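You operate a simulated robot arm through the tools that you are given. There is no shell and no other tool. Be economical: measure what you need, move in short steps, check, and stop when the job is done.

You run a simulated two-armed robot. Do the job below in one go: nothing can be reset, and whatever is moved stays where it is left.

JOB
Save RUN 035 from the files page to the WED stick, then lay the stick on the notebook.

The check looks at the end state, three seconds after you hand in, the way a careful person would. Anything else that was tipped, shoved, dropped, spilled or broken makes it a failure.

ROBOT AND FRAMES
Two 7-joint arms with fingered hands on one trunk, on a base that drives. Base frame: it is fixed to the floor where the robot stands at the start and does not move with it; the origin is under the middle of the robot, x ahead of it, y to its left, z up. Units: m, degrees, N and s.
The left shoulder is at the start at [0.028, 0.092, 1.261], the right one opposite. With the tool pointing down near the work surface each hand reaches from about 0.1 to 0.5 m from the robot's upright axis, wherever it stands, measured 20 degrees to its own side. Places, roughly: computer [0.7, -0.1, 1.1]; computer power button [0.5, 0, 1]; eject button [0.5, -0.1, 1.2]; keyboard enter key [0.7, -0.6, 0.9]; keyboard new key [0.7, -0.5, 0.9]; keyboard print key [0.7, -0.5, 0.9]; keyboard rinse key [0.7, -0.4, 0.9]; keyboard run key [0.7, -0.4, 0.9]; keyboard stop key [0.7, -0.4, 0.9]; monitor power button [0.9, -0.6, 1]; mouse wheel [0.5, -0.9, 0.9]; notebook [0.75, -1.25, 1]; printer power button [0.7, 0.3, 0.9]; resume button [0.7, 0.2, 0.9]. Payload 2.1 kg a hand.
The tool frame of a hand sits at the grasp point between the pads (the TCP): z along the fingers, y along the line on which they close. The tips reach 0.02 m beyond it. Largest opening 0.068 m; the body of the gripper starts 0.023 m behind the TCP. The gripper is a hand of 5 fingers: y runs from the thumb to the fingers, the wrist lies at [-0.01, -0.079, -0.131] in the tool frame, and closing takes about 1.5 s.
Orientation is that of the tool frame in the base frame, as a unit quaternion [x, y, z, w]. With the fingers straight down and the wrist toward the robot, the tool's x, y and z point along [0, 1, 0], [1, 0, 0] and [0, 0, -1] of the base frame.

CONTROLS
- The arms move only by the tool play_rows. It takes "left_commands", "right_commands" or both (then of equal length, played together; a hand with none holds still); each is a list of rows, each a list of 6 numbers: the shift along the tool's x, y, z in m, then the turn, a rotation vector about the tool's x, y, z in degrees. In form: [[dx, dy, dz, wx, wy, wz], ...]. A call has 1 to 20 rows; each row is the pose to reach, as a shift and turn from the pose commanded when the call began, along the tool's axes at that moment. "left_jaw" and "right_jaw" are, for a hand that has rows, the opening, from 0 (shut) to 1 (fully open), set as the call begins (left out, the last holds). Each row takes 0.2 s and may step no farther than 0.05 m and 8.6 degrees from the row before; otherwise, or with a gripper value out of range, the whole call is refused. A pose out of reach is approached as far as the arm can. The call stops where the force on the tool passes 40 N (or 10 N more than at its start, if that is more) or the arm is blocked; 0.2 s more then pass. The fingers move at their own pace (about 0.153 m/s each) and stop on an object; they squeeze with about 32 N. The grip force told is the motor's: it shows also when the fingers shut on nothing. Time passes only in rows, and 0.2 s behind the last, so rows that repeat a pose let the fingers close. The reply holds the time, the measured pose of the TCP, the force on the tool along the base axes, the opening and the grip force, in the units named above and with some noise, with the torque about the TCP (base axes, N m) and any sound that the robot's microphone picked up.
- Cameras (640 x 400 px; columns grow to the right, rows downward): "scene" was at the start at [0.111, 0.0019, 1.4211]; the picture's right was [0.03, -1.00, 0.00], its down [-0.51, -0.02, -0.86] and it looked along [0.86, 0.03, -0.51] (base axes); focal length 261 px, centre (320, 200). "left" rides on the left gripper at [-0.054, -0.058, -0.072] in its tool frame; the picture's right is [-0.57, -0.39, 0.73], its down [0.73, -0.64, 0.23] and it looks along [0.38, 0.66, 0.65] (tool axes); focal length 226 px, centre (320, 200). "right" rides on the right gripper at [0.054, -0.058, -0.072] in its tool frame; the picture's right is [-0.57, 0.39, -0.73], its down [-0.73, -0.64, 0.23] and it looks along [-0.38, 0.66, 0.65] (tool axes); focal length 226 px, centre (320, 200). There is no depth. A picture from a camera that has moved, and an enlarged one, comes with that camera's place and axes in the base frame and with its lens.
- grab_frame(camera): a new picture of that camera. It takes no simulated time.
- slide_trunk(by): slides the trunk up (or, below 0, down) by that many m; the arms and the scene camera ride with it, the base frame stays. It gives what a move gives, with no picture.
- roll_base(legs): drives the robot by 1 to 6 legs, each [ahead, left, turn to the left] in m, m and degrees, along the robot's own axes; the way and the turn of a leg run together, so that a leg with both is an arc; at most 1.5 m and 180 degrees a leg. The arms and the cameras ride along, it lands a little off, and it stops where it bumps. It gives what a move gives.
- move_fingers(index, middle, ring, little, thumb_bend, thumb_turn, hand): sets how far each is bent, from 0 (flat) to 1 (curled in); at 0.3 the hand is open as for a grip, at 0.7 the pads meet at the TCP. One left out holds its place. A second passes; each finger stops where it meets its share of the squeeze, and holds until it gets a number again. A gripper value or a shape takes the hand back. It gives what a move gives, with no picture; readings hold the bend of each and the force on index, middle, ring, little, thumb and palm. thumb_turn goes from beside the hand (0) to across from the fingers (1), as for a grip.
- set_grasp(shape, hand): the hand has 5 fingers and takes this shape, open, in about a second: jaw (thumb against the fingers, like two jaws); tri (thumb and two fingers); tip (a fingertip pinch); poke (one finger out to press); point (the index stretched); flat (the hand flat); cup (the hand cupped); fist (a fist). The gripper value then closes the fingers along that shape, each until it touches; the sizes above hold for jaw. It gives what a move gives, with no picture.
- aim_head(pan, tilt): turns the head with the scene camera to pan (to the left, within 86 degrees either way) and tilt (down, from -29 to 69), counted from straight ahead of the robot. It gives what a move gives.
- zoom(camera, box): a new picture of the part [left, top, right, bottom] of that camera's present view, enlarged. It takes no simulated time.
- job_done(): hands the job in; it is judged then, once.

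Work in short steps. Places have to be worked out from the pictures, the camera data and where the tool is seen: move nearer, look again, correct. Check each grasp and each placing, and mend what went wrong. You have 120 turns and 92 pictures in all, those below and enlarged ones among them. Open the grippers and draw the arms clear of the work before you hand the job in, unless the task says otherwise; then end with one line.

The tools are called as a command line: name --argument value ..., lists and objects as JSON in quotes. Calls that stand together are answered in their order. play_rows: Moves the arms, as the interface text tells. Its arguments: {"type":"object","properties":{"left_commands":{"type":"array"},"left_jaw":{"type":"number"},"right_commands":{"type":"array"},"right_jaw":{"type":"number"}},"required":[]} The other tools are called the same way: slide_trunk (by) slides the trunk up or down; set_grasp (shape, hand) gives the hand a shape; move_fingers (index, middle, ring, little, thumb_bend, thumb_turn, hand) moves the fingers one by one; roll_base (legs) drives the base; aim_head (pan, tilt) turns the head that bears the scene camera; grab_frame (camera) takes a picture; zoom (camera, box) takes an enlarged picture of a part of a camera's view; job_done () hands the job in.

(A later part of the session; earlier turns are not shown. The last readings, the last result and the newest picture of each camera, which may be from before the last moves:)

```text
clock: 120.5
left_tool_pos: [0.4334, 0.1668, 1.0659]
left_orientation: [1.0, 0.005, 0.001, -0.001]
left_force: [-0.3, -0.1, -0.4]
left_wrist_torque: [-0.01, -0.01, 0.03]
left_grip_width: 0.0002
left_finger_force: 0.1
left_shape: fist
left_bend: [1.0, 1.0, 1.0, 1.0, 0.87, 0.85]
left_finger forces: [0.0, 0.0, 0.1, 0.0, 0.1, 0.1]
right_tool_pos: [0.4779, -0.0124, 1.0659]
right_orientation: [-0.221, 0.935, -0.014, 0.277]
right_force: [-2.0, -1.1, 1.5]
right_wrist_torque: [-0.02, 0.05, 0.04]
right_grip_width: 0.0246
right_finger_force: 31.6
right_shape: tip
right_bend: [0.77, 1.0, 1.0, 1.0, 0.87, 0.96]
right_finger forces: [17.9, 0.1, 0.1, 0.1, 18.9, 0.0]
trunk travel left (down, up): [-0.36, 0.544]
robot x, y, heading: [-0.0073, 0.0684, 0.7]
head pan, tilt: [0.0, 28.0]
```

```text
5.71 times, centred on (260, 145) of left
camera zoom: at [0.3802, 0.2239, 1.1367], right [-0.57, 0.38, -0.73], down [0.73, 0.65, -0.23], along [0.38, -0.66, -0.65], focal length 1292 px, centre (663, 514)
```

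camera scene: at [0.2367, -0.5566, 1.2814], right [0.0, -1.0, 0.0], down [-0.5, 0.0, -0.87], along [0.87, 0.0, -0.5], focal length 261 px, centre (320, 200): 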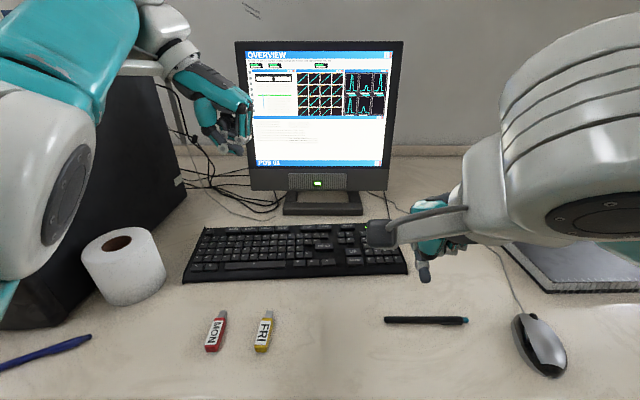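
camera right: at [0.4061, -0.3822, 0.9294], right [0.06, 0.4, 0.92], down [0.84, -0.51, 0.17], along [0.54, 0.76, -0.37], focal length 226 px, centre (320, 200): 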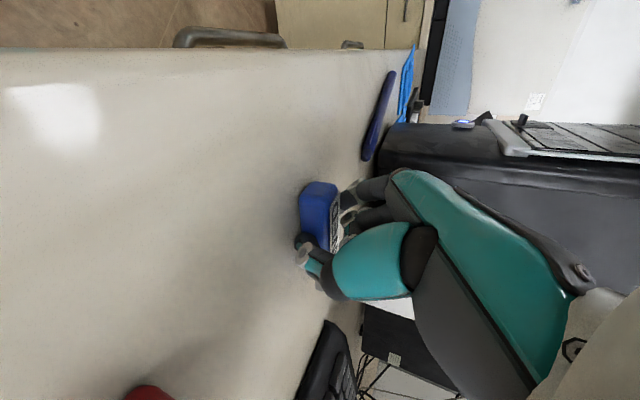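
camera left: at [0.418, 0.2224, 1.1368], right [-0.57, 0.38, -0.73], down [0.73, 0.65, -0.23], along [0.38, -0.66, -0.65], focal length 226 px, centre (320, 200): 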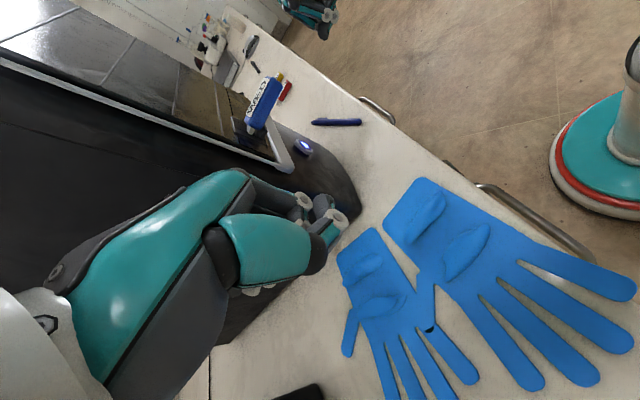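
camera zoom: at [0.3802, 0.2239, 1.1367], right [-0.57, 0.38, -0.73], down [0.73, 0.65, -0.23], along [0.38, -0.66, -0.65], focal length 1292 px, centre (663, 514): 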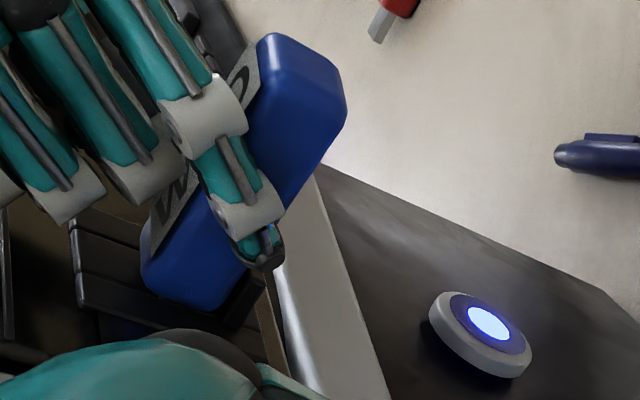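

Now the plug has vanished into the socket; body meets the frame. One more firm push to confirm, then open fully with time before leaving.

play_rows --right_commands '[[-0.0022, -0.0014, 0.0015, 0, 0, 0], [-0.0036, -0.0023, 0.0026, 0, 0, 0], [-0.0036, -0.0023, 0.0026, 0, 0, 0]]'

play_rows --right_commands '[[0.0036, 0.0023, -0.0026, 0, 0, 0], [0.0036, 0.0023, -0.0026, 0, 0, 0], [0.0036, 0.0023, -0.0026, 0, 0, 0], [0.0036, 0.0023, -0.0026, 0, 0, 0], [0.0036, 0.0023, -0.0026, 0, 0, 0], [0.0036, 0.0023, -0.0026, 0, 0, 0], [0.0036, 0.0023, -0.0026, 0, 0, 0], [0.0036, 0.0023, -0.0026, 0, 0, 0]]' --right_jaw 1.0

```text
clock: 121.2
left_tool_pos: [0.4333, 0.1667, 1.0653]
left_orientation: [1.0, 0.005, 0.0, 0.0]
left_force: [0.2, -0.3, 0.2]
left_wrist_torque: [0.0, 0.02, -0.01]
left_grip_width: 0.0
left_finger_force: 0.0
left_shape: fist
left_bend: [1.0, 1.0, 1.0, 1.0, 0.87, 0.85]
left_finger forces: [0.1, 0.1, 0.0, 0.0, 0.1, 0.1]
right_tool_pos: [0.4769, -0.0127, 1.0645]
right_orientation: [-0.222, 0.935, -0.012, 0.277]
right_force: [-2.1, -1.0, 1.5]
right_wrist_torque: [-0.02, 0.02, 0.06]
right_grip_width: 0.0249
right_finger_force: 32.3
right_shape: tip
right_bend: [0.77, 1.0, 1.0, 1.0, 0.87, 0.96]
right_finger forces: [17.8, 0.1, 0.0, 0.1, 18.9, 0.0]
right hand out of reach, approached as far as the arm can: row 2, 3
trunk travel left (down, up): [-0.36, 0.544]
robot x, y, heading: [-0.0079, 0.0716, 0.5]
head pan, tilt: [0.0, 28.0]
```

```text
clock: 123.0
left_tool_pos: [0.4349, 0.166, 1.0655]
left_orientation: [1.0, 0.005, 0.0, -0.001]
left_force: [-0.2, -0.9, -0.8]
left_wrist_torque: [-0.01, 0.0, -0.01]
left_grip_width: 0.0
left_finger_force: 0.1
left_shape: fist
left_bend: [1.0, 1.0, 1.0, 1.0, 0.87, 0.85]
left_finger forces: [0.0, 0.0, 0.1, 0.0, 0.1, 0.0]
right_tool_pos: [0.4743, -0.013, 1.0651]
right_orientation: [-0.222, 0.935, -0.013, 0.276]
right_force: [-5.7, 2.7, -0.3]
right_wrist_torque: [0.04, 0.09, -0.14]
right_grip_width: 0.0646
right_finger_force: 0.1
right_shape: tip
right_bend: [0.3, 0.98, 0.99, 0.99, 0.4, 0.94]
right_finger forces: [0.0, 0.1, 0.0, 0.0, 6.0, 0.0]
trunk travel left (down, up): [-0.36, 0.544]
robot x, y, heading: [-0.0099, 0.0678, 0.7]
head pan, tilt: [0.0, 28.0]
```

The arm had run out of reach for that last push. I'll close again and use the base to nudge 8 mm forward.

play_rows --right_commands '[[0, 0, 0, 0, 0, 0], [0, 0, 0, 0, 0, 0], [0, 0, 0, 0, 0, 0], [0, 0, 0, 0, 0, 0], [0, 0, 0, 0, 0, 0], [0, 0, 0, 0, 0, 0], [0, 0, 0, 0, 0, 0], [0, 0, 0, 0, 0, 0]]' --right_jaw 0

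roll_base --legs '[[0.008, 0, 0]]'

```text
clock: 124.8
left_tool_pos: [0.4347, 0.1668, 1.0645]
left_orientation: [1.0, 0.005, 0.0, -0.002]
left_force: [-0.6, -0.2, -0.5]
left_wrist_torque: [0.02, 0.01, -0.02]
left_grip_width: 0.0001
left_finger_force: 0.1
left_shape: fist
left_bend: [1.0, 1.0, 1.0, 1.0, 0.87, 0.85]
left_finger forces: [0.0, 0.0, 0.0, 0.0, 0.1, 0.1]
right_tool_pos: [0.4749, -0.0123, 1.0644]
right_orientation: [-0.222, 0.935, -0.013, 0.276]
right_force: [2.1, -3.2, 5.4]
right_wrist_torque: [0.03, -0.05, -0.01]
right_grip_width: 0.0138
right_finger_force: 31.9
right_shape: tip
right_bend: [0.52, 1.0, 1.0, 1.0, 0.82, 1.0]
right_finger forces: [18.0, 0.0, 0.1, 0.0, 21.2, 0.0]
trunk travel left (down, up): [-0.36, 0.544]
robot x, y, heading: [-0.0082, 0.0714, 0.7]
head pan, tilt: [0.0, 28.0]
```

```text
clock: 125.6
left_tool_pos: [0.4425, 0.1655, 1.0666]
left_orientation: [1.0, 0.005, 0.0, -0.001]
left_force: [0.2, -0.1, 0.2]
left_wrist_torque: [0.01, -0.02, 0.02]
left_grip_width: 0.0001
left_finger_force: 0.0
left_shape: fist
left_bend: [1.0, 1.0, 1.0, 1.0, 0.87, 0.85]
left_finger forces: [0.0, 0.0, 0.0, 0.1, 0.0, 0.1]
right_tool_pos: [0.4829, -0.0122, 1.0654]
right_orientation: [-0.223, 0.934, -0.012, 0.278]
right_force: [-2.6, 0.9, 6.5]
right_wrist_torque: [0.11, 0.04, 0.04]
right_grip_width: 0.0163
right_finger_force: 31.7
right_shape: tip
right_bend: [0.46, 1.0, 1.0, 1.0, 0.83, 0.98]
right_finger forces: [21.5, 0.0, 0.1, 0.0, 18.0, 0.0]
trunk travel left (down, up): [-0.36, 0.544]
robot x, y, heading: [-0.0005, 0.0694, 0.6]
head pan, tilt: [0.0, 28.0]
```

The grip width is now different (14–16 mm), so something shifted. I need one look.

zoom --camera "left" --box '[215, 90, 315, 190]'

```text
4.00 times, centred on (265, 140) of left
camera zoom: at [0.388, 0.2243, 1.1368], right [-0.57, 0.38, -0.73], down [0.73, 0.65, -0.23], along [0.38, -0.66, -0.65], focal length 904 px, centre (540, 440)
```

zoom: 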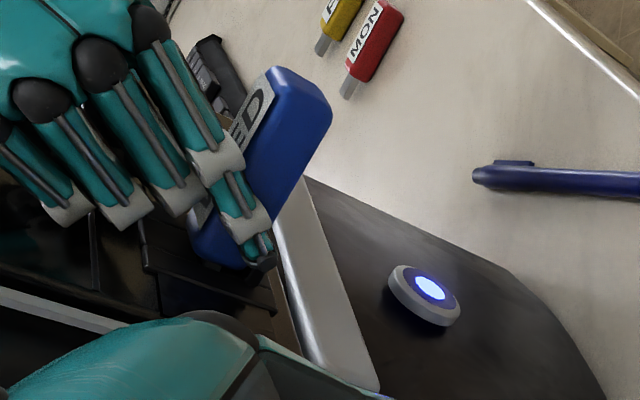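

The stick now sits against the frame with no plug showing. Open fully, then withdraw straight back along the fingers.

play_rows --right_commands '[[0, 0, 0, 0, 0, 0], [0, 0, 0, 0, 0, 0], [0, 0, 0, 0, 0, 0], [0, 0, 0, 0, 0, 0], [0, 0, 0, 0, 0, 0], [0, 0, 0, 0, 0, 0], [0, 0, 0, 0, 0, 0]]' --right_jaw 1.0

play_rows --right_commands '[[0, 0, -0.015, 0, 0, 0], [0, 0, -0.035, 0, 0, 0], [0, 0, -0.06, 0, 0, 0], [0, 0, -0.09, 0, 0, 0], [0, 0, -0.11, 0, 0, 0]]'

```text
clock: 127.2
left_tool_pos: [0.4423, 0.1672, 1.066]
left_orientation: [1.0, 0.005, 0.0, 0.001]
left_force: [-0.5, -0.8, -0.3]
left_wrist_torque: [0.02, -0.01, -0.01]
left_grip_width: 0.0
left_finger_force: 0.0
left_shape: fist
left_bend: [1.0, 1.0, 1.0, 1.0, 0.87, 0.85]
left_finger forces: [0.1, 0.1, 0.1, 0.0, 0.1, 0.0]
right_tool_pos: [0.4819, -0.0111, 1.0655]
right_orientation: [-0.223, 0.935, -0.013, 0.277]
right_force: [-9.4, 5.0, 1.1]
right_wrist_torque: [0.05, 0.18, -0.18]
right_grip_width: 0.0645
right_finger_force: 0.1
right_shape: tip
right_bend: [0.3, 0.98, 0.99, 0.99, 0.47, 0.9]
right_finger forces: [0.1, 0.1, 0.1, 0.0, 9.9, 0.0]
trunk travel left (down, up): [-0.36, 0.544]
robot x, y, heading: [-0.0008, 0.0713, 0.8]
head pan, tilt: [0.0, 28.0]
```

```text
clock: 128.4
left_tool_pos: [0.4434, 0.1661, 1.0655]
left_orientation: [1.0, 0.005, 0.001, 0.0]
left_force: [-0.4, 0.4, -0.2]
left_wrist_torque: [-0.01, -0.02, 0.02]
left_grip_width: 0.0001
left_finger_force: 0.2
left_shape: fist
left_bend: [1.0, 1.0, 1.0, 1.0, 0.87, 0.85]
left_finger forces: [0.0, 0.0, 0.0, 0.1, 0.0, 0.1]
right_tool_pos: [0.4505, -0.0231, 1.1684]
right_orientation: [-0.223, 0.935, -0.013, 0.277]
right_force: [-0.1, 0.6, -0.5]
right_wrist_torque: [0.0, -0.01, -0.01]
right_grip_width: 0.0678
right_finger_force: 0.0
right_shape: tip
right_bend: [0.3, 0.98, 0.99, 0.99, 0.3, 0.98]
right_finger forces: [0.0, 0.1, 0.0, 0.1, 0.0, 0.0]
right hand out of reach, approached as far as the arm can: row 1, 2, 3, 4, 5
trunk travel left (down, up): [-0.36, 0.544]
robot x, y, heading: [0.0012, 0.0693, 0.4]
head pan, tilt: [0.0, 28.0]
```

I'll press SAVE with the left hand this time, keeping the right arm in its pinch posture for removing the stick. Turn the left hand to standard orientation and extend its index, then drive over.

play_rows --left_commands '[[-0.01, 0, -0.01, 0, 0, -8.4], [-0.02, 0, -0.02, 0, 0, -16.8], [-0.03, 0, -0.03, 0, 0, -25.2], [-0.04, 0, -0.04, 0, 0, -33.6], [-0.05, 0, -0.05, 0, 0, -42], [-0.05, 0, -0.06, 0, 0, -50.4], [-0.05, 0, -0.06, 0, 0, -58.8], [-0.05, 0, -0.06, 0, 0, -67.2], [-0.05, 0, -0.06, 0, 0, -75.6], [-0.05, 0, -0.06, 0, 0, -84], [-0.05, 0, -0.06, 0, 0, -90]]'

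move_fingers --hand "left" --index 0.7 --middle 1 --ring 1 --little 1 --thumb_bend 1 --thumb_turn 0.3

roll_base --legs '[[-0.1, 0, 0], [0, -0.73, 0], [0.34, 0, 0]]'

```text
clock: 130.8
left_tool_pos: [0.4946, 0.1486, 1.162]
left_orientation: [0.745, 0.667, 0.0, -0.002]
left_force: [-0.6, 0.2, 0.3]
left_wrist_torque: [-0.01, 0.0, -0.01]
left_grip_width: 0.0
left_finger_force: 0.2
left_shape: fist
left_bend: [1.0, 1.0, 1.0, 1.0, 0.87, 0.85]
left_finger forces: [0.0, 0.0, 0.1, 0.0, 0.0, 0.0]
left hand out of reach, approached as far as the arm can: row 1, 2, 3, 4, 5, 6, 7, 8, 9, 10, 11
right_tool_pos: [0.4499, -0.0236, 1.1685]
right_orientation: [-0.223, 0.935, -0.013, 0.277]
right_force: [-0.1, -0.8, -0.7]
right_wrist_torque: [0.02, -0.03, 0.0]
right_grip_width: 0.0676
right_finger_force: 0.0
right_shape: tip
right_bend: [0.3, 0.98, 0.99, 0.99, 0.3, 0.98]
right_finger forces: [0.0, 0.1, 0.0, 0.1, 0.0, 0.1]
trunk travel left (down, up): [-0.36, 0.544]
robot x, y, heading: [0.0019, 0.0681, 0.8]
head pan, tilt: [0.0, 28.0]
```

```text
clock: 131.8
left_tool_pos: [0.4955, 0.1501, 1.1612]
left_orientation: [0.746, 0.666, 0.0, -0.001]
left_force: [0.5, -0.1, 0.2]
left_wrist_torque: [0.0, -0.02, -0.01]
left_grip_width: 0.0276
left_finger_force: 0.1
left_shape: fingers
left_bend: [0.7, 1.0, 1.0, 1.0, 1.0, 0.31]
left_finger forces: [0.0, 0.0, 0.0, 0.0, 0.1, 0.0]
right_tool_pos: [0.4512, -0.0229, 1.168]
right_orientation: [-0.223, 0.935, -0.013, 0.277]
right_force: [0.0, 0.1, 0.3]
right_wrist_torque: [-0.05, 0.02, -0.01]
right_grip_width: 0.0678
right_finger_force: 0.1
right_shape: tip
right_bend: [0.3, 0.98, 0.99, 0.99, 0.3, 0.98]
right_finger forces: [0.0, 0.1, 0.0, 0.1, 0.0, 0.1]
trunk travel left (down, up): [-0.36, 0.544]
robot x, y, heading: [-0.0016, 0.07, 0.8]
head pan, tilt: [0.0, 28.0]
```

```text
clock: 138.3
left_tool_pos: [0.7414, -0.5672, 1.162]
left_orientation: [0.742, 0.671, -0.001, -0.002]
left_force: [-0.6, -0.2, -0.3]
left_wrist_torque: [0.0, -0.01, 0.04]
left_grip_width: 0.0276
left_finger_force: 0.1
left_shape: fingers
left_bend: [0.7, 1.0, 1.0, 1.0, 1.0, 0.31]
left_finger forces: [0.0, 0.1, 0.0, 0.0, 0.0, 0.0]
right_tool_pos: [0.6997, -0.7403, 1.1685]
right_orientation: [-0.23, 0.933, -0.011, 0.277]
right_force: [-0.7, 0.6, 0.0]
right_wrist_torque: [0.01, -0.01, 0.0]
right_grip_width: 0.0676
right_finger_force: 0.0
right_shape: tip
right_bend: [0.3, 0.98, 0.99, 0.99, 0.3, 0.98]
right_finger forces: [0.0, 0.0, 0.0, 0.1, 0.0, 0.0]
trunk travel left (down, up): [-0.36, 0.544]
robot x, y, heading: [0.2478, -0.6569, 1.1]
head pan, tilt: [0.0, 28.0]
```

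Left hand is above the keyboard. I'll go to 5 cm above SAVE and verify numerically.

play_rows --left_commands '[[0, 0.04, 0, 0, 0, 0], [0, 0.08, 0.01, 0, 0, 0], [-0.004, 0.105, 0.04, 0, 0, 0], [-0.006, 0.112, 0.075, 0, 0, 0], [-0.008, 0.117, 0.115, 0, 0, 0], [-0.008, 0.117, 0.14, 0, 0, 0], [-0.008, 0.117, 0.14, 0, 0, 0]]'

```text
clock: 139.9
left_tool_pos: [0.7781, -0.5722, 1.027]
left_orientation: [0.742, 0.67, -0.001, -0.002]
left_force: [0.0, -0.2, 0.3]
left_wrist_torque: [0.01, 0.01, 0.02]
left_grip_width: 0.0277
left_finger_force: 0.2
left_shape: fingers
left_bend: [0.7, 1.0, 1.0, 1.0, 1.0, 0.31]
left_finger forces: [0.0, 0.0, 0.0, 0.0, 0.1, 0.0]
left hand out of reach, approached as far as the arm can: row 1, 2, 3, 4, 5, 6, 7
right_tool_pos: [0.6992, -0.7412, 1.1677]
right_orientation: [-0.229, 0.933, -0.012, 0.276]
right_force: [-0.6, -0.3, 0.6]
right_wrist_torque: [0.02, -0.02, 0.0]
right_grip_width: 0.0677
right_finger_force: 0.0
right_shape: tip
right_bend: [0.3, 0.98, 0.99, 0.99, 0.3, 0.98]
right_finger forces: [0.1, 0.1, 0.0, 0.0, 0.1, 0.1]
trunk travel left (down, up): [-0.36, 0.544]
robot x, y, heading: [0.248, -0.6552, 1.2]
head pan, tilt: [0.0, 28.0]
```

A wrist limit keeps the yaw 6° short; I'll accept that yaw and correct position.

play_rows --left_commands '[[0, -0.005, 0.01, 0, 0, 6], [0.002, -0.012, 0.03, 0, 0, 7], [0.004, -0.02, 0.05, 0, 0, 7], [0.004, -0.02, 0.055, 0, 0, 7]]'

```text
clock: 140.9
left_tool_pos: [0.7774, -0.566, 0.9671]
left_orientation: [0.782, 0.624, 0.0, -0.001]
left_force: [-0.3, -0.7, -0.6]
left_wrist_torque: [0.01, 0.0, 0.0]
left_grip_width: 0.0275
left_finger_force: 0.1
left_shape: fingers
left_bend: [0.7, 1.0, 1.0, 1.0, 1.0, 0.31]
left_finger forces: [0.0, 0.0, 0.0, 0.0, 0.1, 0.0]
left hand out of reach, approached as far as the arm can: row 2, 3, 4
right_tool_pos: [0.6994, -0.7405, 1.1686]
right_orientation: [-0.23, 0.933, -0.012, 0.277]
right_force: [-0.5, 0.2, 0.6]
right_wrist_torque: [0.0, -0.02, -0.02]
right_grip_width: 0.0678
right_finger_force: 0.1
right_shape: tip
right_bend: [0.3, 0.98, 0.99, 0.99, 0.3, 0.98]
right_finger forces: [0.0, 0.1, 0.0, 0.0, 0.0, 0.1]
trunk travel left (down, up): [-0.36, 0.544]
robot x, y, heading: [0.2495, -0.6539, 1.3]
head pan, tilt: [0.0, 28.0]
```

Good except x is 2 cm too far; the base can give that.

roll_base --legs '[[-0.02, 0, 0]]'

```text
clock: 141.7
left_tool_pos: [0.7564, -0.5655, 0.9681]
left_orientation: [0.781, 0.625, -0.001, -0.002]
left_force: [0.8, 0.2, 0.1]
left_wrist_torque: [0.02, -0.01, 0.02]
left_grip_width: 0.0276
left_finger_force: 0.1
left_shape: fingers
left_bend: [0.7, 1.0, 1.0, 1.0, 1.0, 0.31]
left_finger forces: [0.1, 0.0, 0.1, 0.0, 0.0, 0.1]
right_tool_pos: [0.6796, -0.7403, 1.1677]
right_orientation: [-0.23, 0.933, -0.012, 0.277]
right_force: [0.3, 0.1, 0.1]
right_wrist_torque: [-0.02, -0.01, -0.01]
right_grip_width: 0.068
right_finger_force: 0.1
right_shape: tip
right_bend: [0.3, 0.98, 0.99, 0.99, 0.3, 0.98]
right_finger forces: [0.0, 0.1, 0.1, 0.1, 0.0, 0.1]
trunk travel left (down, up): [-0.36, 0.544]
robot x, y, heading: [0.228, -0.6578, 1.4]
head pan, tilt: [0.0, 28.0]
```

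Positioned over SAVE. Press down.

play_rows --left_commands '[[0, 0, 0.02, 0, 0, 0], [0, 0, 0.038, 0, 0, 0], [0, 0, 0.044, 0, 0, 0], [0, 0, 0.048, 0, 0, 0]]'

```text
clock: 142.9
left_tool_pos: [0.7526, -0.5668, 0.9255]
left_orientation: [0.782, 0.624, 0.006, 0.005]
left_force: [4.2, -0.6, 13.8]
left_wrist_torque: [-0.06, 0.01, 0.02]
left_grip_width: 0.0293
left_finger_force: 9.2
left_shape: fingers
left_bend: [0.72, 1.0, 1.0, 1.0, 1.0, 0.31]
left_finger forces: [19.3, 0.0, 0.0, 0.0, 0.0, 0.1]
left hand out of reach, approached as far as the arm can: row 2, 3, 4
right_tool_pos: [0.6794, -0.7414, 1.1672]
right_orientation: [-0.23, 0.933, -0.011, 0.276]
right_force: [0.3, -0.6, 0.7]
right_wrist_torque: [-0.01, -0.01, -0.03]
right_grip_width: 0.0674
right_finger_force: 0.0
right_shape: tip
right_bend: [0.3, 0.98, 0.99, 0.99, 0.3, 0.98]
right_finger forces: [0.1, 0.0, 0.0, 0.0, 0.0, 0.1]
trunk travel left (down, up): [-0.36, 0.544]
robot x, y, heading: [0.2257, -0.655, 1.3]
head pan, tilt: [0.0, 28.0]
stopped in row 4 (left hand): the force on the tool passed its limit at 41 N (the readings are from after the stop); the commanded pose is now the measured one
```

No click: the fingertip drifted toward the robot and likely hit the row in front. Lift, nudge the base 12 mm forward, retry.

play_rows --left_commands '[[0, 0, -0.02, 0, 0, 0], [0, 0, -0.03, 0, 0, 0]]'

roll_base --legs '[[0.012, 0, 0]]'

play_rows --left_commands '[[0, 0, 0.015, 0, 0, 0], [0, 0, 0.025, 0, 0, 0], [0, 0, 0.029, 0, 0, 0], [0, 0, 0.033, 0, 0, 0], [0, 0, 0.036, 0, 0, 0]]'

```text
clock: 143.5
left_tool_pos: [0.7539, -0.5642, 0.9531]
left_orientation: [0.782, 0.624, 0.003, 0.002]
left_force: [1.1, 0.1, -0.5]
left_wrist_torque: [0.03, -0.01, -0.02]
left_grip_width: 0.0274
left_finger_force: 0.2
left_shape: fingers
left_bend: [0.7, 1.0, 1.0, 1.0, 1.0, 0.31]
left_finger forces: [0.0, 0.0, 0.1, 0.0, 0.0, 0.0]
right_tool_pos: [0.6787, -0.7403, 1.1682]
right_orientation: [-0.229, 0.933, -0.011, 0.277]
right_force: [0.8, -1.0, -0.4]
right_wrist_torque: [-0.01, -0.03, -0.01]
right_grip_width: 0.0678
right_finger_force: 0.1
right_shape: tip
right_bend: [0.3, 0.98, 0.99, 0.99, 0.3, 0.98]
right_finger forces: [0.1, 0.0, 0.0, 0.1, 0.1, 0.0]
trunk travel left (down, up): [-0.36, 0.544]
robot x, y, heading: [0.2267, -0.6539, 1.1]
head pan, tilt: [0.0, 28.0]
```

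```text
clock: 144.3
left_tool_pos: [0.7661, -0.5633, 0.9521]
left_orientation: [0.782, 0.624, 0.003, 0.003]
left_force: [-0.7, -0.2, -0.1]
left_wrist_torque: [0.01, 0.0, 0.0]
left_grip_width: 0.0274
left_finger_force: 0.1
left_shape: fingers
left_bend: [0.7, 1.0, 1.0, 1.0, 1.0, 0.31]
left_finger forces: [0.0, 0.0, 0.1, 0.0, 0.1, 0.0]
right_tool_pos: [0.6908, -0.7415, 1.168]
right_orientation: [-0.229, 0.933, -0.011, 0.277]
right_force: [0.2, 0.3, -0.1]
right_wrist_torque: [0.0, 0.0, 0.0]
right_grip_width: 0.0679
right_finger_force: 0.0
right_shape: tip
right_bend: [0.3, 0.98, 0.99, 0.99, 0.3, 0.98]
right_finger forces: [0.1, 0.0, 0.0, 0.1, 0.1, 0.1]
trunk travel left (down, up): [-0.36, 0.544]
robot x, y, heading: [0.2387, -0.6556, 1.6]
head pan, tilt: [0.0, 28.0]
```

```text
clock: 145.5
left_tool_pos: [0.7653, -0.5637, 0.9161]
left_orientation: [0.781, 0.624, 0.004, 0.003]
left_force: [-0.3, -0.3, 0.2]
left_wrist_torque: [-0.03, 0.02, 0.01]
left_grip_width: 0.0274
left_finger_force: 0.1
left_shape: fingers
left_bend: [0.7, 1.0, 1.0, 1.0, 1.0, 0.31]
left_finger forces: [0.0, 0.0, 0.1, 0.0, 0.0, 0.0]
right_tool_pos: [0.6915, -0.7401, 1.1683]
right_orientation: [-0.23, 0.933, -0.011, 0.276]
right_force: [0.0, 0.0, 0.3]
right_wrist_torque: [0.0, -0.01, -0.03]
right_grip_width: 0.0677
right_finger_force: 0.1
right_shape: tip
right_bend: [0.3, 0.98, 0.99, 0.99, 0.3, 0.98]
right_finger forces: [0.0, 0.0, 0.0, 0.0, 0.1, 0.0]
trunk travel left (down, up): [-0.36, 0.544]
robot x, y, heading: [0.2443, -0.6507, 1.1]
head pan, tilt: [0.0, 28.0]
```

No contact yet; go down a few mm more.

play_rows --left_commands '[[0, 0, 0.002, 0, 0, 0], [0, 0, 0.004, 0, 0, 0], [0, 0, 0.006, 0, 0, 0]]'

```text
clock: 146.3
left_tool_pos: [0.7658, -0.5629, 0.9109]
left_orientation: [0.781, 0.624, 0.003, 0.003]
left_force: [-0.1, -0.1, -0.5]
left_wrist_torque: [0.02, -0.04, -0.01]
left_grip_width: 0.0275
left_finger_force: 0.0
left_shape: fingers
left_bend: [0.7, 1.0, 1.0, 1.0, 1.0, 0.31]
left_finger forces: [0.0, 0.0, 0.0, 0.0, 0.1, 0.0]
right_tool_pos: [0.6913, -0.7409, 1.1667]
right_orientation: [-0.23, 0.933, -0.011, 0.276]
right_force: [0.1, -0.2, 0.7]
right_wrist_torque: [0.0, -0.03, -0.01]
right_grip_width: 0.0677
right_finger_force: 0.2
right_shape: tip
right_bend: [0.3, 0.98, 0.99, 0.99, 0.3, 0.98]
right_finger forces: [0.0, 0.1, 0.0, 0.1, 0.1, 0.0]
trunk travel left (down, up): [-0.36, 0.544]
robot x, y, heading: [0.2394, -0.6538, 1.4]
head pan, tilt: [0.0, 28.0]
```

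The tip is past the keyboard's rear edge, so its offset is ~+2 cm in x. Lift, back the base ~2.2 cm, press again listening for the click.

play_rows --left_commands '[[0, 0, -0.025, 0, 0, 0], [0, 0, -0.045, 0, 0, 0]]'

roll_base --legs '[[-0.023, 0, 0]]'

play_rows --left_commands '[[0, 0, 0.015, 0, 0, 0], [0, 0, 0.026, 0, 0, 0], [0, 0, 0.03, 0, 0, 0], [0, 0, 0.034, 0, 0, 0], [0, 0, 0.037, 0, 0, 0]]'

```text
clock: 146.9
left_tool_pos: [0.7689, -0.5648, 0.9558]
left_orientation: [0.781, 0.624, 0.003, 0.003]
left_force: [0.0, -0.2, 0.4]
left_wrist_torque: [0.04, -0.01, 0.0]
left_grip_width: 0.0274
left_finger_force: 0.0
left_shape: fingers
left_bend: [0.7, 1.0, 1.0, 1.0, 1.0, 0.31]
left_finger forces: [0.0, 0.1, 0.1, 0.0, 0.0, 0.1]
left hand out of reach, approached as far as the arm can: row 2
right_tool_pos: [0.6906, -0.7408, 1.1677]
right_orientation: [-0.23, 0.933, -0.011, 0.277]
right_force: [0.1, -0.1, 0.0]
right_wrist_torque: [-0.01, 0.02, 0.0]
right_grip_width: 0.0678
right_finger_force: 0.0
right_shape: tip
right_bend: [0.3, 0.98, 0.99, 0.99, 0.3, 0.98]
right_finger forces: [0.0, 0.0, 0.0, 0.0, 0.0, 0.0]
trunk travel left (down, up): [-0.36, 0.544]
robot x, y, heading: [0.2429, -0.6572, 1.2]
head pan, tilt: [0.0, 28.0]
```

```text
clock: 147.7
left_tool_pos: [0.7447, -0.5649, 0.9561]
left_orientation: [0.782, 0.624, 0.003, 0.002]
left_force: [-0.4, 0.4, 1.2]
left_wrist_torque: [0.05, 0.02, 0.03]
left_grip_width: 0.0276
left_finger_force: 0.0
left_shape: fingers
left_bend: [0.7, 1.0, 1.0, 1.0, 1.0, 0.31]
left_finger forces: [0.0, 0.0, 0.0, 0.1, 0.0, 0.0]
right_tool_pos: [0.6681, -0.7411, 1.1682]
right_orientation: [-0.229, 0.933, -0.012, 0.276]
right_force: [-0.1, 0.1, 0.4]
right_wrist_torque: [-0.03, -0.04, 0.0]
right_grip_width: 0.0676
right_finger_force: 0.1
right_shape: tip
right_bend: [0.3, 0.98, 0.99, 0.99, 0.3, 0.98]
right_finger forces: [0.0, 0.0, 0.0, 0.0, 0.0, 0.0]
trunk travel left (down, up): [-0.36, 0.544]
robot x, y, heading: [0.2206, -0.6556, 1.2]
head pan, tilt: [0.0, 28.0]
```

```text
clock: 148.7
left_tool_pos: [0.7464, -0.5668, 0.9301]
left_orientation: [0.782, 0.623, 0.011, 0.011]
left_force: [4.8, 0.1, 14.3]
left_wrist_torque: [-0.08, -0.11, 0.03]
left_grip_width: 0.0275
left_finger_force: 7.6
left_shape: fingers
left_bend: [0.71, 1.0, 1.0, 1.0, 1.0, 0.31]
left_finger forces: [14.9, 0.0, 0.0, 0.1, 0.0, 0.0]
right_tool_pos: [0.668, -0.7422, 1.1671]
right_orientation: [-0.229, 0.934, -0.011, 0.276]
right_force: [-0.1, 0.3, -0.1]
right_wrist_torque: [-0.03, 0.01, 0.01]
right_grip_width: 0.0678
right_finger_force: 0.1
right_shape: tip
right_bend: [0.3, 0.98, 0.99, 0.99, 0.3, 0.98]
right_finger forces: [0.0, 0.1, 0.0, 0.0, 0.0, 0.1]
trunk travel left (down, up): [-0.36, 0.544]
robot x, y, heading: [0.2211, -0.6555, 1.1]
head pan, tilt: [0.0, 28.0]
heard: click
stopped in row 4 (left hand): the force on the tool passed its limit at 44 N (the readings are from after the stop); the commanded pose is now the measured one
```

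Click heard. Lift and read the screen.

play_rows --left_commands '[[0, 0, -0.02, 0, 0, 0], [0, -0.02, -0.04, 0, 0, 0], [0, -0.05, -0.06, 0, 0, 0]]'

zoom --camera "scene" --box '[210, 80, 450, 260]'

```text
clock: 149.4
left_tool_pos: [0.6936, -0.5582, 0.9852]
left_orientation: [0.782, 0.623, 0.007, 0.006]
left_force: [0.1, -0.7, 0.7]
left_wrist_torque: [0.06, 0.01, 0.01]
left_grip_width: 0.0273
left_finger_force: 0.1
left_shape: fingers
left_bend: [0.7, 1.0, 1.0, 1.0, 1.0, 0.31]
left_finger forces: [0.0, 0.1, 0.1, 0.0, 0.1, 0.0]
right_tool_pos: [0.668, -0.7409, 1.168]
right_orientation: [-0.229, 0.933, -0.011, 0.276]
right_force: [0.0, -0.6, -0.8]
right_wrist_torque: [0.04, -0.01, 0.02]
right_grip_width: 0.0678
right_finger_force: 0.1
right_shape: tip
right_bend: [0.3, 0.98, 0.99, 0.99, 0.3, 0.98]
right_finger forces: [0.0, 0.1, 0.1, 0.1, 0.1, 0.0]
trunk travel left (down, up): [-0.36, 0.544]
robot x, y, heading: [0.2149, -0.6545, 1.1]
head pan, tilt: [0.0, 28.0]
```

```text
2.22 times, centred on (330, 170) of scene
camera zoom: at [0.3435, -0.6533, 1.2846], right [0.02, -1.0, 0.0], down [-0.47, -0.01, -0.88], along [0.88, 0.02, -0.47], focal length 579 px, centre (298, 267)
```

zoom: 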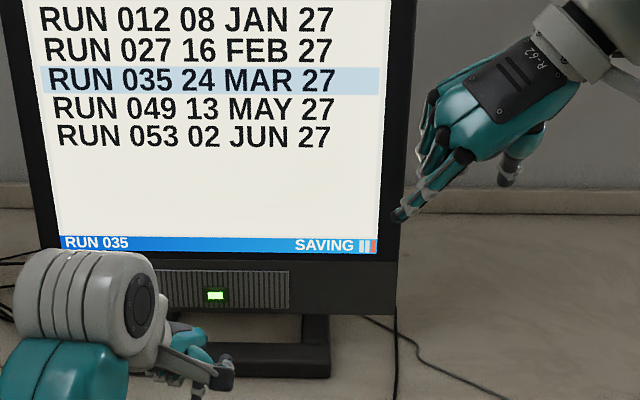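

"SAVING" — the stick is recognised. I'll wait some seconds without touching it while I drive back to the computer (staying well back from it).

roll_base --legs '[[-0.38, 0, 0], [0, 0.72, 0]]'

play_rows --left_commands '[[0, 0, -0.03, 0, 0, 0], [0, 0, -0.06, 0, 0, 0], [0, 0, -0.09, 0, 0, 0], [0, 0, -0.12, 0, 0, 0], [0, 0, -0.12, 0, 0, 0], [0, 0, -0.12, 0, 0, 0], [0, 0, -0.12, 0, 0, 0], [0, 0, -0.12, 0, 0, 0], [0, 0, -0.12, 0, 0, 0], [0, 0, -0.12, 0, 0, 0], [0, 0, -0.12, 0, 0, 0], [0, 0, -0.12, 0, 0, 0], [0, 0, -0.12, 0, 0, 0], [0, 0, -0.12, 0, 0, 0], [0, 0, -0.12, 0, 0, 0], [0, 0, -0.12, 0, 0, 0]]'

```text
clock: 155.4
left_tool_pos: [0.3083, 0.1643, 0.9858]
left_orientation: [0.784, 0.621, 0.009, 0.007]
left_force: [0.6, 0.6, 0.3]
left_wrist_torque: [-0.01, 0.02, 0.03]
left_grip_width: 0.0274
left_finger_force: 0.1
left_shape: fingers
left_bend: [0.7, 1.0, 1.0, 1.0, 1.0, 0.31]
left_finger forces: [0.0, 0.1, 0.0, 0.0, 0.1, 0.0]
right_tool_pos: [0.2809, -0.0196, 1.1676]
right_orientation: [-0.226, 0.934, -0.013, 0.276]
right_force: [-0.2, 0.2, -0.6]
right_wrist_torque: [-0.02, -0.01, -0.01]
right_grip_width: 0.0676
right_finger_force: 0.1
right_shape: tip
right_bend: [0.3, 0.98, 0.99, 0.99, 0.3, 0.98]
right_finger forces: [0.0, 0.0, 0.1, 0.1, 0.0, 0.0]
trunk travel left (down, up): [-0.36, 0.544]
robot x, y, heading: [-0.1676, 0.0698, 1.0]
head pan, tilt: [0.0, 28.0]
```

```text
clock: 158.8
left_tool_pos: [0.3061, 0.1642, 1.1065]
left_orientation: [0.784, 0.621, 0.008, 0.008]
left_force: [0.3, -0.1, 0.0]
left_wrist_torque: [-0.01, -0.01, 0.01]
left_grip_width: 0.0275
left_finger_force: 0.0
left_shape: fingers
left_bend: [0.7, 1.0, 1.0, 1.0, 1.0, 0.31]
left_finger forces: [0.0, 0.0, 0.1, 0.1, 0.0, 0.0]
right_tool_pos: [0.281, -0.0209, 1.1686]
right_orientation: [-0.226, 0.934, -0.012, 0.277]
right_force: [0.2, -0.7, 0.6]
right_wrist_torque: [0.02, 0.02, 0.02]
right_grip_width: 0.0677
right_finger_force: 0.0
right_shape: tip
right_bend: [0.3, 0.98, 0.99, 0.99, 0.3, 0.98]
right_finger forces: [0.0, 0.0, 0.1, 0.0, 0.0, 0.0]
trunk travel left (down, up): [-0.36, 0.544]
robot x, y, heading: [-0.1707, 0.0679, 0.8]
head pan, tilt: [0.0, 28.0]
```

I'll keep waiting while approaching: drive forward 15 cm.

play_rows --left_commands '[[0, 0, -0.005, 0, 0, 0], [0, 0, -0.005, 0, 0, 0], [0, 0, -0.005, 0, 0, 0], [0, 0, -0.005, 0, 0, 0], [0, 0, -0.005, 0, 0, 0], [0, 0, -0.005, 0, 0, 0], [0, 0, -0.005, 0, 0, 0], [0, 0, -0.005, 0, 0, 0], [0, 0, -0.005, 0, 0, 0], [0, 0, -0.005, 0, 0, 0], [0, 0, -0.005, 0, 0, 0], [0, 0, -0.005, 0, 0, 0], [0, 0, -0.005, 0, 0, 0], [0, 0, -0.005, 0, 0, 0], [0, 0, -0.005, 0, 0, 0], [0, 0, -0.005, 0, 0, 0], [0, 0, -0.005, 0, 0, 0], [0, 0, -0.005, 0, 0, 0], [0, 0, -0.005, 0, 0, 0], [0, 0, -0.005, 0, 0, 0]]'

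roll_base --legs '[[0.15, 0, 0]]'

play_rows --right_commands '[[0, 0, -0.002, 0, 0, 0], [0, 0, -0.002, 0, 0, 0]]'

```text
clock: 163.0
left_tool_pos: [0.3057, 0.1631, 1.1113]
left_orientation: [0.783, 0.622, 0.008, 0.008]
left_force: [0.5, -0.1, 0.6]
left_wrist_torque: [-0.03, 0.01, -0.02]
left_grip_width: 0.0274
left_finger_force: 0.1
left_shape: fingers
left_bend: [0.7, 1.0, 1.0, 1.0, 1.0, 0.31]
left_finger forces: [0.1, 0.0, 0.1, 0.0, 0.0, 0.0]
right_tool_pos: [0.283, -0.0193, 1.1672]
right_orientation: [-0.226, 0.934, -0.013, 0.276]
right_force: [-0.3, -0.5, 0.1]
right_wrist_torque: [-0.01, -0.04, 0.01]
right_grip_width: 0.0676
right_finger_force: 0.0
right_shape: tip
right_bend: [0.3, 0.98, 0.99, 0.99, 0.3, 0.98]
right_finger forces: [0.0, 0.0, 0.0, 0.0, 0.0, 0.1]
trunk travel left (down, up): [-0.36, 0.544]
robot x, y, heading: [-0.1742, 0.0694, 0.8]
head pan, tilt: [0.0, 28.0]
```

```text
clock: 164.4
left_tool_pos: [0.4578, 0.1665, 1.1112]
left_orientation: [0.784, 0.621, 0.009, 0.009]
left_force: [0.3, -0.7, -0.6]
left_wrist_torque: [-0.02, -0.01, -0.02]
left_grip_width: 0.0276
left_finger_force: 0.0
left_shape: fingers
left_bend: [0.7, 1.0, 1.0, 1.0, 1.0, 0.31]
left_finger forces: [0.0, 0.0, 0.1, 0.0, 0.0, 0.1]
right_tool_pos: [0.433, -0.0171, 1.1671]
right_orientation: [-0.226, 0.934, -0.013, 0.277]
right_force: [-0.7, -0.2, 0.3]
right_wrist_torque: [-0.02, 0.03, -0.02]
right_grip_width: 0.0676
right_finger_force: 0.1
right_shape: tip
right_bend: [0.3, 0.98, 0.99, 0.99, 0.3, 0.98]
right_finger forces: [0.0, 0.0, 0.0, 0.1, 0.0, 0.0]
trunk travel left (down, up): [-0.36, 0.544]
robot x, y, heading: [-0.0152, 0.0704, 0.8]
head pan, tilt: [0.0, 28.0]
```

```text
clock: 165.0
left_tool_pos: [0.4576, 0.1662, 1.111]
left_orientation: [0.783, 0.621, 0.009, 0.008]
left_force: [-0.1, 0.0, 0.4]
left_wrist_torque: [0.02, -0.02, 0.04]
left_grip_width: 0.0273
left_finger_force: 0.0
left_shape: fingers
left_bend: [0.7, 1.0, 1.0, 1.0, 1.0, 0.31]
left_finger forces: [0.1, 0.0, 0.1, 0.0, 0.0, 0.0]
right_tool_pos: [0.431, -0.0168, 1.1708]
right_orientation: [-0.226, 0.934, -0.012, 0.276]
right_force: [0.5, -0.3, -0.7]
right_wrist_torque: [0.01, 0.01, 0.02]
right_grip_width: 0.0676
right_finger_force: 0.0
right_shape: tip
right_bend: [0.3, 0.98, 0.99, 0.99, 0.3, 0.98]
right_finger forces: [0.1, 0.0, 0.1, 0.0, 0.0, 0.1]
trunk travel left (down, up): [-0.36, 0.544]
robot x, y, heading: [-0.017, 0.07, 0.7]
head pan, tilt: [0.0, 28.0]
```

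Descend along the proven path to straddle the stick.

play_rows --right_commands '[[0.019, 0.01, 0.017, 0, 0, 0], [0.038, 0.02, 0.034, 0, 0, 0], [0.036, 0.018, 0.046, 0, 0, 0], [0.034, 0.015, 0.058, 0, 0, 0], [0.032, 0.012, 0.071, 0, 0, 0], [0.03, 0.01, 0.083, 0, 0, 0], [0.028, 0.0075, 0.095, 0, 0, 0], [0.0255, 0.0054, 0.1076, 0, 0, 0], [0.0255, 0.0054, 0.1076, 0, 0, 0]]'

```text
clock: 167.0
left_tool_pos: [0.4577, 0.1665, 1.1103]
left_orientation: [0.784, 0.621, 0.008, 0.008]
left_force: [-0.2, 0.4, -0.3]
left_wrist_torque: [0.01, 0.03, -0.03]
left_grip_width: 0.0275
left_finger_force: 0.1
left_shape: fingers
left_bend: [0.7, 1.0, 1.0, 1.0, 1.0, 0.31]
left_finger forces: [0.0, 0.0, 0.1, 0.1, 0.0, 0.0]
right_tool_pos: [0.4687, -0.0108, 1.0665]
right_orientation: [-0.225, 0.934, -0.012, 0.277]
right_force: [-2.5, 0.1, -0.3]
right_wrist_torque: [0.0, -0.01, -0.12]
right_grip_width: 0.0676
right_finger_force: 0.1
right_shape: tip
right_bend: [0.3, 0.98, 0.99, 0.99, 0.31, 0.97]
right_finger forces: [0.1, 0.1, 0.1, 0.1, 1.7, 0.0]
right hand out of reach, approached as far as the arm can: row 1, 2, 3, 4, 5, 6, 7
trunk travel left (down, up): [-0.36, 0.544]
robot x, y, heading: [-0.0173, 0.0726, 0.8]
head pan, tilt: [0.0, 28.0]
```

In place. Before pulling, verify the save finished: look at the monitor.

aim_head --pan -40 --tilt 15

play_rows --right_commands '[[0, 0, 0, 0, 0, 0], [0, 0, 0, 0, 0, 0], [0, 0, 0, 0, 0, 0], [0, 0, 0, 0, 0, 0], [0, 0, 0, 0, 0, 0], [0, 0, 0, 0, 0, 0], [0, 0, 0, 0, 0, 0], [0, 0, 0, 0, 0, 0], [0, 0, 0, 0, 0, 0], [0, 0, 0, 0, 0, 0]]' --right_jaw 0

zoom --camera "scene" --box '[240, 120, 370, 240]'

```text
clock: 168.1
left_tool_pos: [0.4578, 0.1661, 1.1106]
left_orientation: [0.784, 0.62, 0.008, 0.008]
left_force: [-0.3, -0.2, -0.3]
left_wrist_torque: [0.02, 0.02, 0.02]
left_grip_width: 0.0274
left_finger_force: 0.0
left_shape: fingers
left_bend: [0.7, 1.0, 1.0, 1.0, 1.0, 0.31]
left_finger forces: [0.1, 0.0, 0.1, 0.0, 0.1, 0.0]
right_tool_pos: [0.4691, -0.0113, 1.0657]
right_orientation: [-0.225, 0.934, -0.012, 0.278]
right_force: [-1.0, 0.1, 0.1]
right_wrist_torque: [0.0, 0.02, -0.03]
right_grip_width: 0.0678
right_finger_force: 0.0
right_shape: tip
right_bend: [0.3, 0.98, 0.99, 0.99, 0.31, 0.96]
right_finger forces: [0.1, 0.1, 0.1, 0.1, 1.6, 0.1]
trunk travel left (down, up): [-0.36, 0.544]
robot x, y, heading: [-0.0192, 0.0733, 0.9]
head pan, tilt: [-40.0, 15.0]
```

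```text
clock: 170.3
left_tool_pos: [0.4583, 0.1651, 1.1111]
left_orientation: [0.784, 0.621, 0.008, 0.008]
left_force: [-0.8, -0.5, 0.5]
left_wrist_torque: [0.0, 0.01, -0.03]
left_grip_width: 0.0272
left_finger_force: 0.1
left_shape: fingers
left_bend: [0.7, 1.0, 1.0, 1.0, 1.0, 0.31]
left_finger forces: [0.1, 0.0, 0.1, 0.1, 0.1, 0.0]
right_tool_pos: [0.4688, -0.0121, 1.0656]
right_orientation: [-0.225, 0.934, -0.012, 0.277]
right_force: [2.8, -2.1, 5.2]
right_wrist_torque: [0.02, -0.09, 0.0]
right_grip_width: 0.0134
right_finger_force: 32.2
right_shape: tip
right_bend: [0.58, 1.0, 1.0, 1.0, 0.78, 1.0]
right_finger forces: [17.9, 0.1, 0.1, 0.0, 21.3, 0.0]
trunk travel left (down, up): [-0.36, 0.544]
robot x, y, heading: [-0.0129, 0.0728, 0.6]
head pan, tilt: [-40.0, 15.0]
```

```text
3.33 times, centred on (305, 180) of scene
camera zoom: at [0.0911, 0.0122, 1.3056], right [-0.63, -0.78, 0.0], down [-0.2, 0.16, -0.97], along [0.75, -0.61, -0.26], focal length 869 px, centre (370, 267)
```

zoom: 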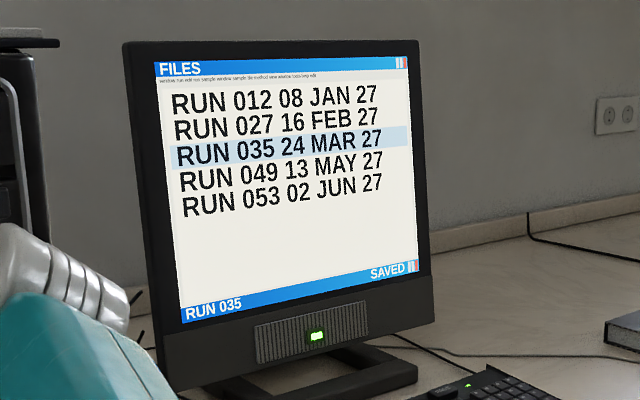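

SAVED. Now pull the stick straight out by backing the base.

roll_base --legs '[[-0.2, 0, 0]]'

```text
clock: 171.8
left_tool_pos: [0.2645, 0.1639, 1.1104]
left_orientation: [0.783, 0.622, 0.009, 0.008]
left_force: [0.0, -0.5, -0.6]
left_wrist_torque: [-0.03, -0.02, 0.01]
left_grip_width: 0.0276
left_finger_force: 0.1
left_shape: fingers
left_bend: [0.7, 1.0, 1.0, 1.0, 1.0, 0.31]
left_finger forces: [0.0, 0.0, 0.0, 0.0, 0.0, 0.1]
right_tool_pos: [0.2752, -0.0129, 1.0647]
right_orientation: [-0.228, 0.933, -0.012, 0.277]
right_force: [-0.3, -0.3, -0.4]
right_wrist_torque: [-0.01, -0.01, 0.02]
right_grip_width: 0.0136
right_finger_force: 32.1
right_shape: tip
right_bend: [0.53, 1.0, 1.0, 1.0, 0.8, 0.99]
right_finger forces: [18.5, 0.1, 0.1, 0.0, 18.4, 0.0]
trunk travel left (down, up): [-0.36, 0.544]
robot x, y, heading: [-0.213, 0.0689, 1.0]
head pan, tilt: [-40.0, 15.0]
```

Stick is in hand (both fingers loaded). Drive to the notebook: right 1.11 m, then ahead.

roll_base --legs '[[0, -1.11, 0], [0.39, 0, 0]]'

aim_head --pan -15 --tilt 40

```text
clock: 179.5
left_tool_pos: [0.6894, -0.8806, 1.11]
left_orientation: [0.768, 0.64, 0.009, 0.007]
left_force: [0.8, -0.9, -0.7]
left_wrist_torque: [-0.01, 0.02, 0.01]
left_grip_width: 0.0272
left_finger_force: 0.0
left_shape: fingers
left_bend: [0.7, 1.0, 1.0, 1.0, 1.0, 0.31]
left_finger forces: [0.0, 0.0, 0.0, 0.0, 0.1, 0.1]
right_tool_pos: [0.7084, -1.0562, 1.0662]
right_orientation: [-0.249, 0.928, -0.006, 0.276]
right_force: [-0.3, -0.1, 0.2]
right_wrist_torque: [-0.01, -0.02, 0.0]
right_grip_width: 0.0138
right_finger_force: 32.2
right_shape: tip
right_bend: [0.53, 1.0, 1.0, 1.0, 0.8, 0.99]
right_finger forces: [18.5, 0.1, 0.0, 0.1, 18.4, 0.0]
trunk travel left (down, up): [-0.36, 0.544]
robot x, y, heading: [0.2187, -0.998, 3.8]
head pan, tilt: [-40.0, 15.0]
```

```text
clock: 180.3
left_tool_pos: [0.6894, -0.8803, 1.1108]
left_orientation: [0.768, 0.641, 0.008, 0.007]
left_force: [0.6, -0.1, 0.4]
left_wrist_torque: [-0.01, 0.01, -0.02]
left_grip_width: 0.0273
left_finger_force: 0.1
left_shape: fingers
left_bend: [0.7, 1.0, 1.0, 1.0, 1.0, 0.31]
left_finger forces: [0.0, 0.1, 0.0, 0.0, 0.0, 0.0]
right_tool_pos: [0.7079, -1.0563, 1.0655]
right_orientation: [-0.249, 0.928, -0.006, 0.277]
right_force: [-0.1, -0.2, 1.0]
right_wrist_torque: [0.0, -0.02, 0.0]
right_grip_width: 0.014
right_finger_force: 32.4
right_shape: tip
right_bend: [0.53, 1.0, 1.0, 1.0, 0.8, 0.99]
right_finger forces: [18.5, 0.0, 0.0, 0.0, 18.5, 0.0]
trunk travel left (down, up): [-0.36, 0.544]
robot x, y, heading: [0.2194, -0.9949, 3.6]
head pan, tilt: [-15.0, 40.0]
```

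I'll shift to the notebook's middle and take my last picture there.

roll_base --legs '[[-0.03, -0.09, 0]]'

grab_frame --camera "scene"

```text
clock: 181.5
left_tool_pos: [0.6649, -0.9733, 1.1105]
left_orientation: [0.768, 0.64, 0.009, 0.008]
left_force: [0.1, -0.5, 0.3]
left_wrist_torque: [0.04, -0.01, 0.01]
left_grip_width: 0.0273
left_finger_force: 0.0
left_shape: fingers
left_bend: [0.7, 1.0, 1.0, 1.0, 1.0, 0.31]
left_finger forces: [0.0, 0.0, 0.0, 0.0, 0.1, 0.1]
right_tool_pos: [0.6843, -1.1491, 1.066]
right_orientation: [-0.248, 0.929, -0.006, 0.276]
right_force: [0.5, 0.2, 0.5]
right_wrist_torque: [-0.02, 0.0, 0.01]
right_grip_width: 0.0136
right_finger_force: 32.2
right_shape: tip
right_bend: [0.53, 1.0, 1.0, 1.0, 0.8, 0.99]
right_finger forces: [18.4, 0.1, 0.0, 0.1, 18.5, 0.0]
trunk travel left (down, up): [-0.36, 0.544]
robot x, y, heading: [0.1961, -1.0895, 3.7]
head pan, tilt: [-15.0, 40.0]
```

```text
0 pictures are left
camera scene: at [0.3145, -1.1049, 1.2661], right [-0.2, -0.98, 0.0], down [-0.63, 0.13, -0.77], along [0.75, -0.15, -0.64], focal length 261 px, centre (320, 200)
```

scene: 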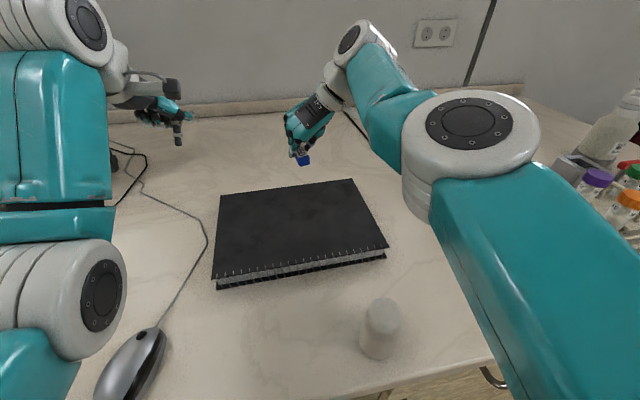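

Picture shows the stick in hand right over the notebook (x 0.585–0.807, y −0.98…−1.284, top ≈0.897). Lower straight down, first 12 cm.

play_rows --right_commands '[[0.0153, 0.0044, 0.0254, 0, 0, 0], [0.0306, 0.0089, 0.0509, 0, 0, 0], [0.0434, 0.0126, 0.0721, 0, 0, 0], [0.0536, 0.0155, 0.089, 0, 0, 0], [0.0612, 0.0178, 0.1018, 0, 0, 0]]'

```text
clock: 182.7
left_tool_pos: [0.6662, -0.9724, 1.1104]
left_orientation: [0.768, 0.64, 0.009, 0.007]
left_force: [-0.1, -0.2, 0.5]
left_wrist_torque: [0.05, 0.02, -0.01]
left_grip_width: 0.0276
left_finger_force: 0.0
left_shape: fingers
left_bend: [0.7, 1.0, 1.0, 1.0, 1.0, 0.31]
left_finger forces: [0.0, 0.0, 0.0, 0.0, 0.0, 0.0]
right_tool_pos: [0.6871, -1.1474, 0.9452]
right_orientation: [-0.248, 0.929, -0.005, 0.276]
right_force: [0.3, -0.4, -0.3]
right_wrist_torque: [-0.04, 0.0, 0.02]
right_grip_width: 0.014
right_finger_force: 31.6
right_shape: tip
right_bend: [0.52, 1.0, 1.0, 1.0, 0.8, 0.99]
right_finger forces: [18.7, 0.1, 0.0, 0.0, 18.5, 0.1]
right hand out of reach, approached as far as the arm can: row 3
trunk travel left (down, up): [-0.36, 0.544]
robot x, y, heading: [0.1915, -1.0939, 3.7]
head pan, tilt: [-15.0, 40.0]
```

Now 3 mm rows until light contact.

play_rows --right_commands '[[0.003, 0.0009, 0.0051, 0, 0, 0], [0.0061, 0.0018, 0.0102, 0, 0, 0], [0.0082, 0.0024, 0.0136, 0, 0, 0], [0.0097, 0.0028, 0.0161, 0, 0, 0], [0.0112, 0.0033, 0.0187, 0, 0, 0]]'

```text
clock: 183.7
left_tool_pos: [0.6637, -0.9716, 1.1122]
left_orientation: [0.768, 0.64, 0.009, 0.008]
left_force: [0.6, -0.1, 0.7]
left_wrist_torque: [0.0, 0.02, 0.0]
left_grip_width: 0.0276
left_finger_force: 0.0
left_shape: fingers
left_bend: [0.7, 1.0, 1.0, 1.0, 1.0, 0.31]
left_finger forces: [0.1, 0.0, 0.0, 0.1, 0.0, 0.0]
right_tool_pos: [0.6853, -1.1484, 0.9336]
right_orientation: [-0.244, 0.927, -0.003, 0.284]
right_force: [-3.9, -0.3, 20.7]
right_wrist_torque: [0.39, -0.01, 0.05]
right_grip_width: 0.0155
right_finger_force: 31.7
right_shape: tip
right_bend: [0.5, 1.0, 1.0, 1.0, 0.81, 0.97]
right_finger forces: [39.3, 0.0, 0.0, 0.1, 19.0, 0.0]
trunk travel left (down, up): [-0.36, 0.544]
robot x, y, heading: [0.1928, -1.0926, 3.6]
head pan, tilt: [-15.0, 40.0]
stopped in row 5 (right hand): the force on the tool passed its limit at 44 N (the readings are from after the stop); the commanded pose is now the measured one
```

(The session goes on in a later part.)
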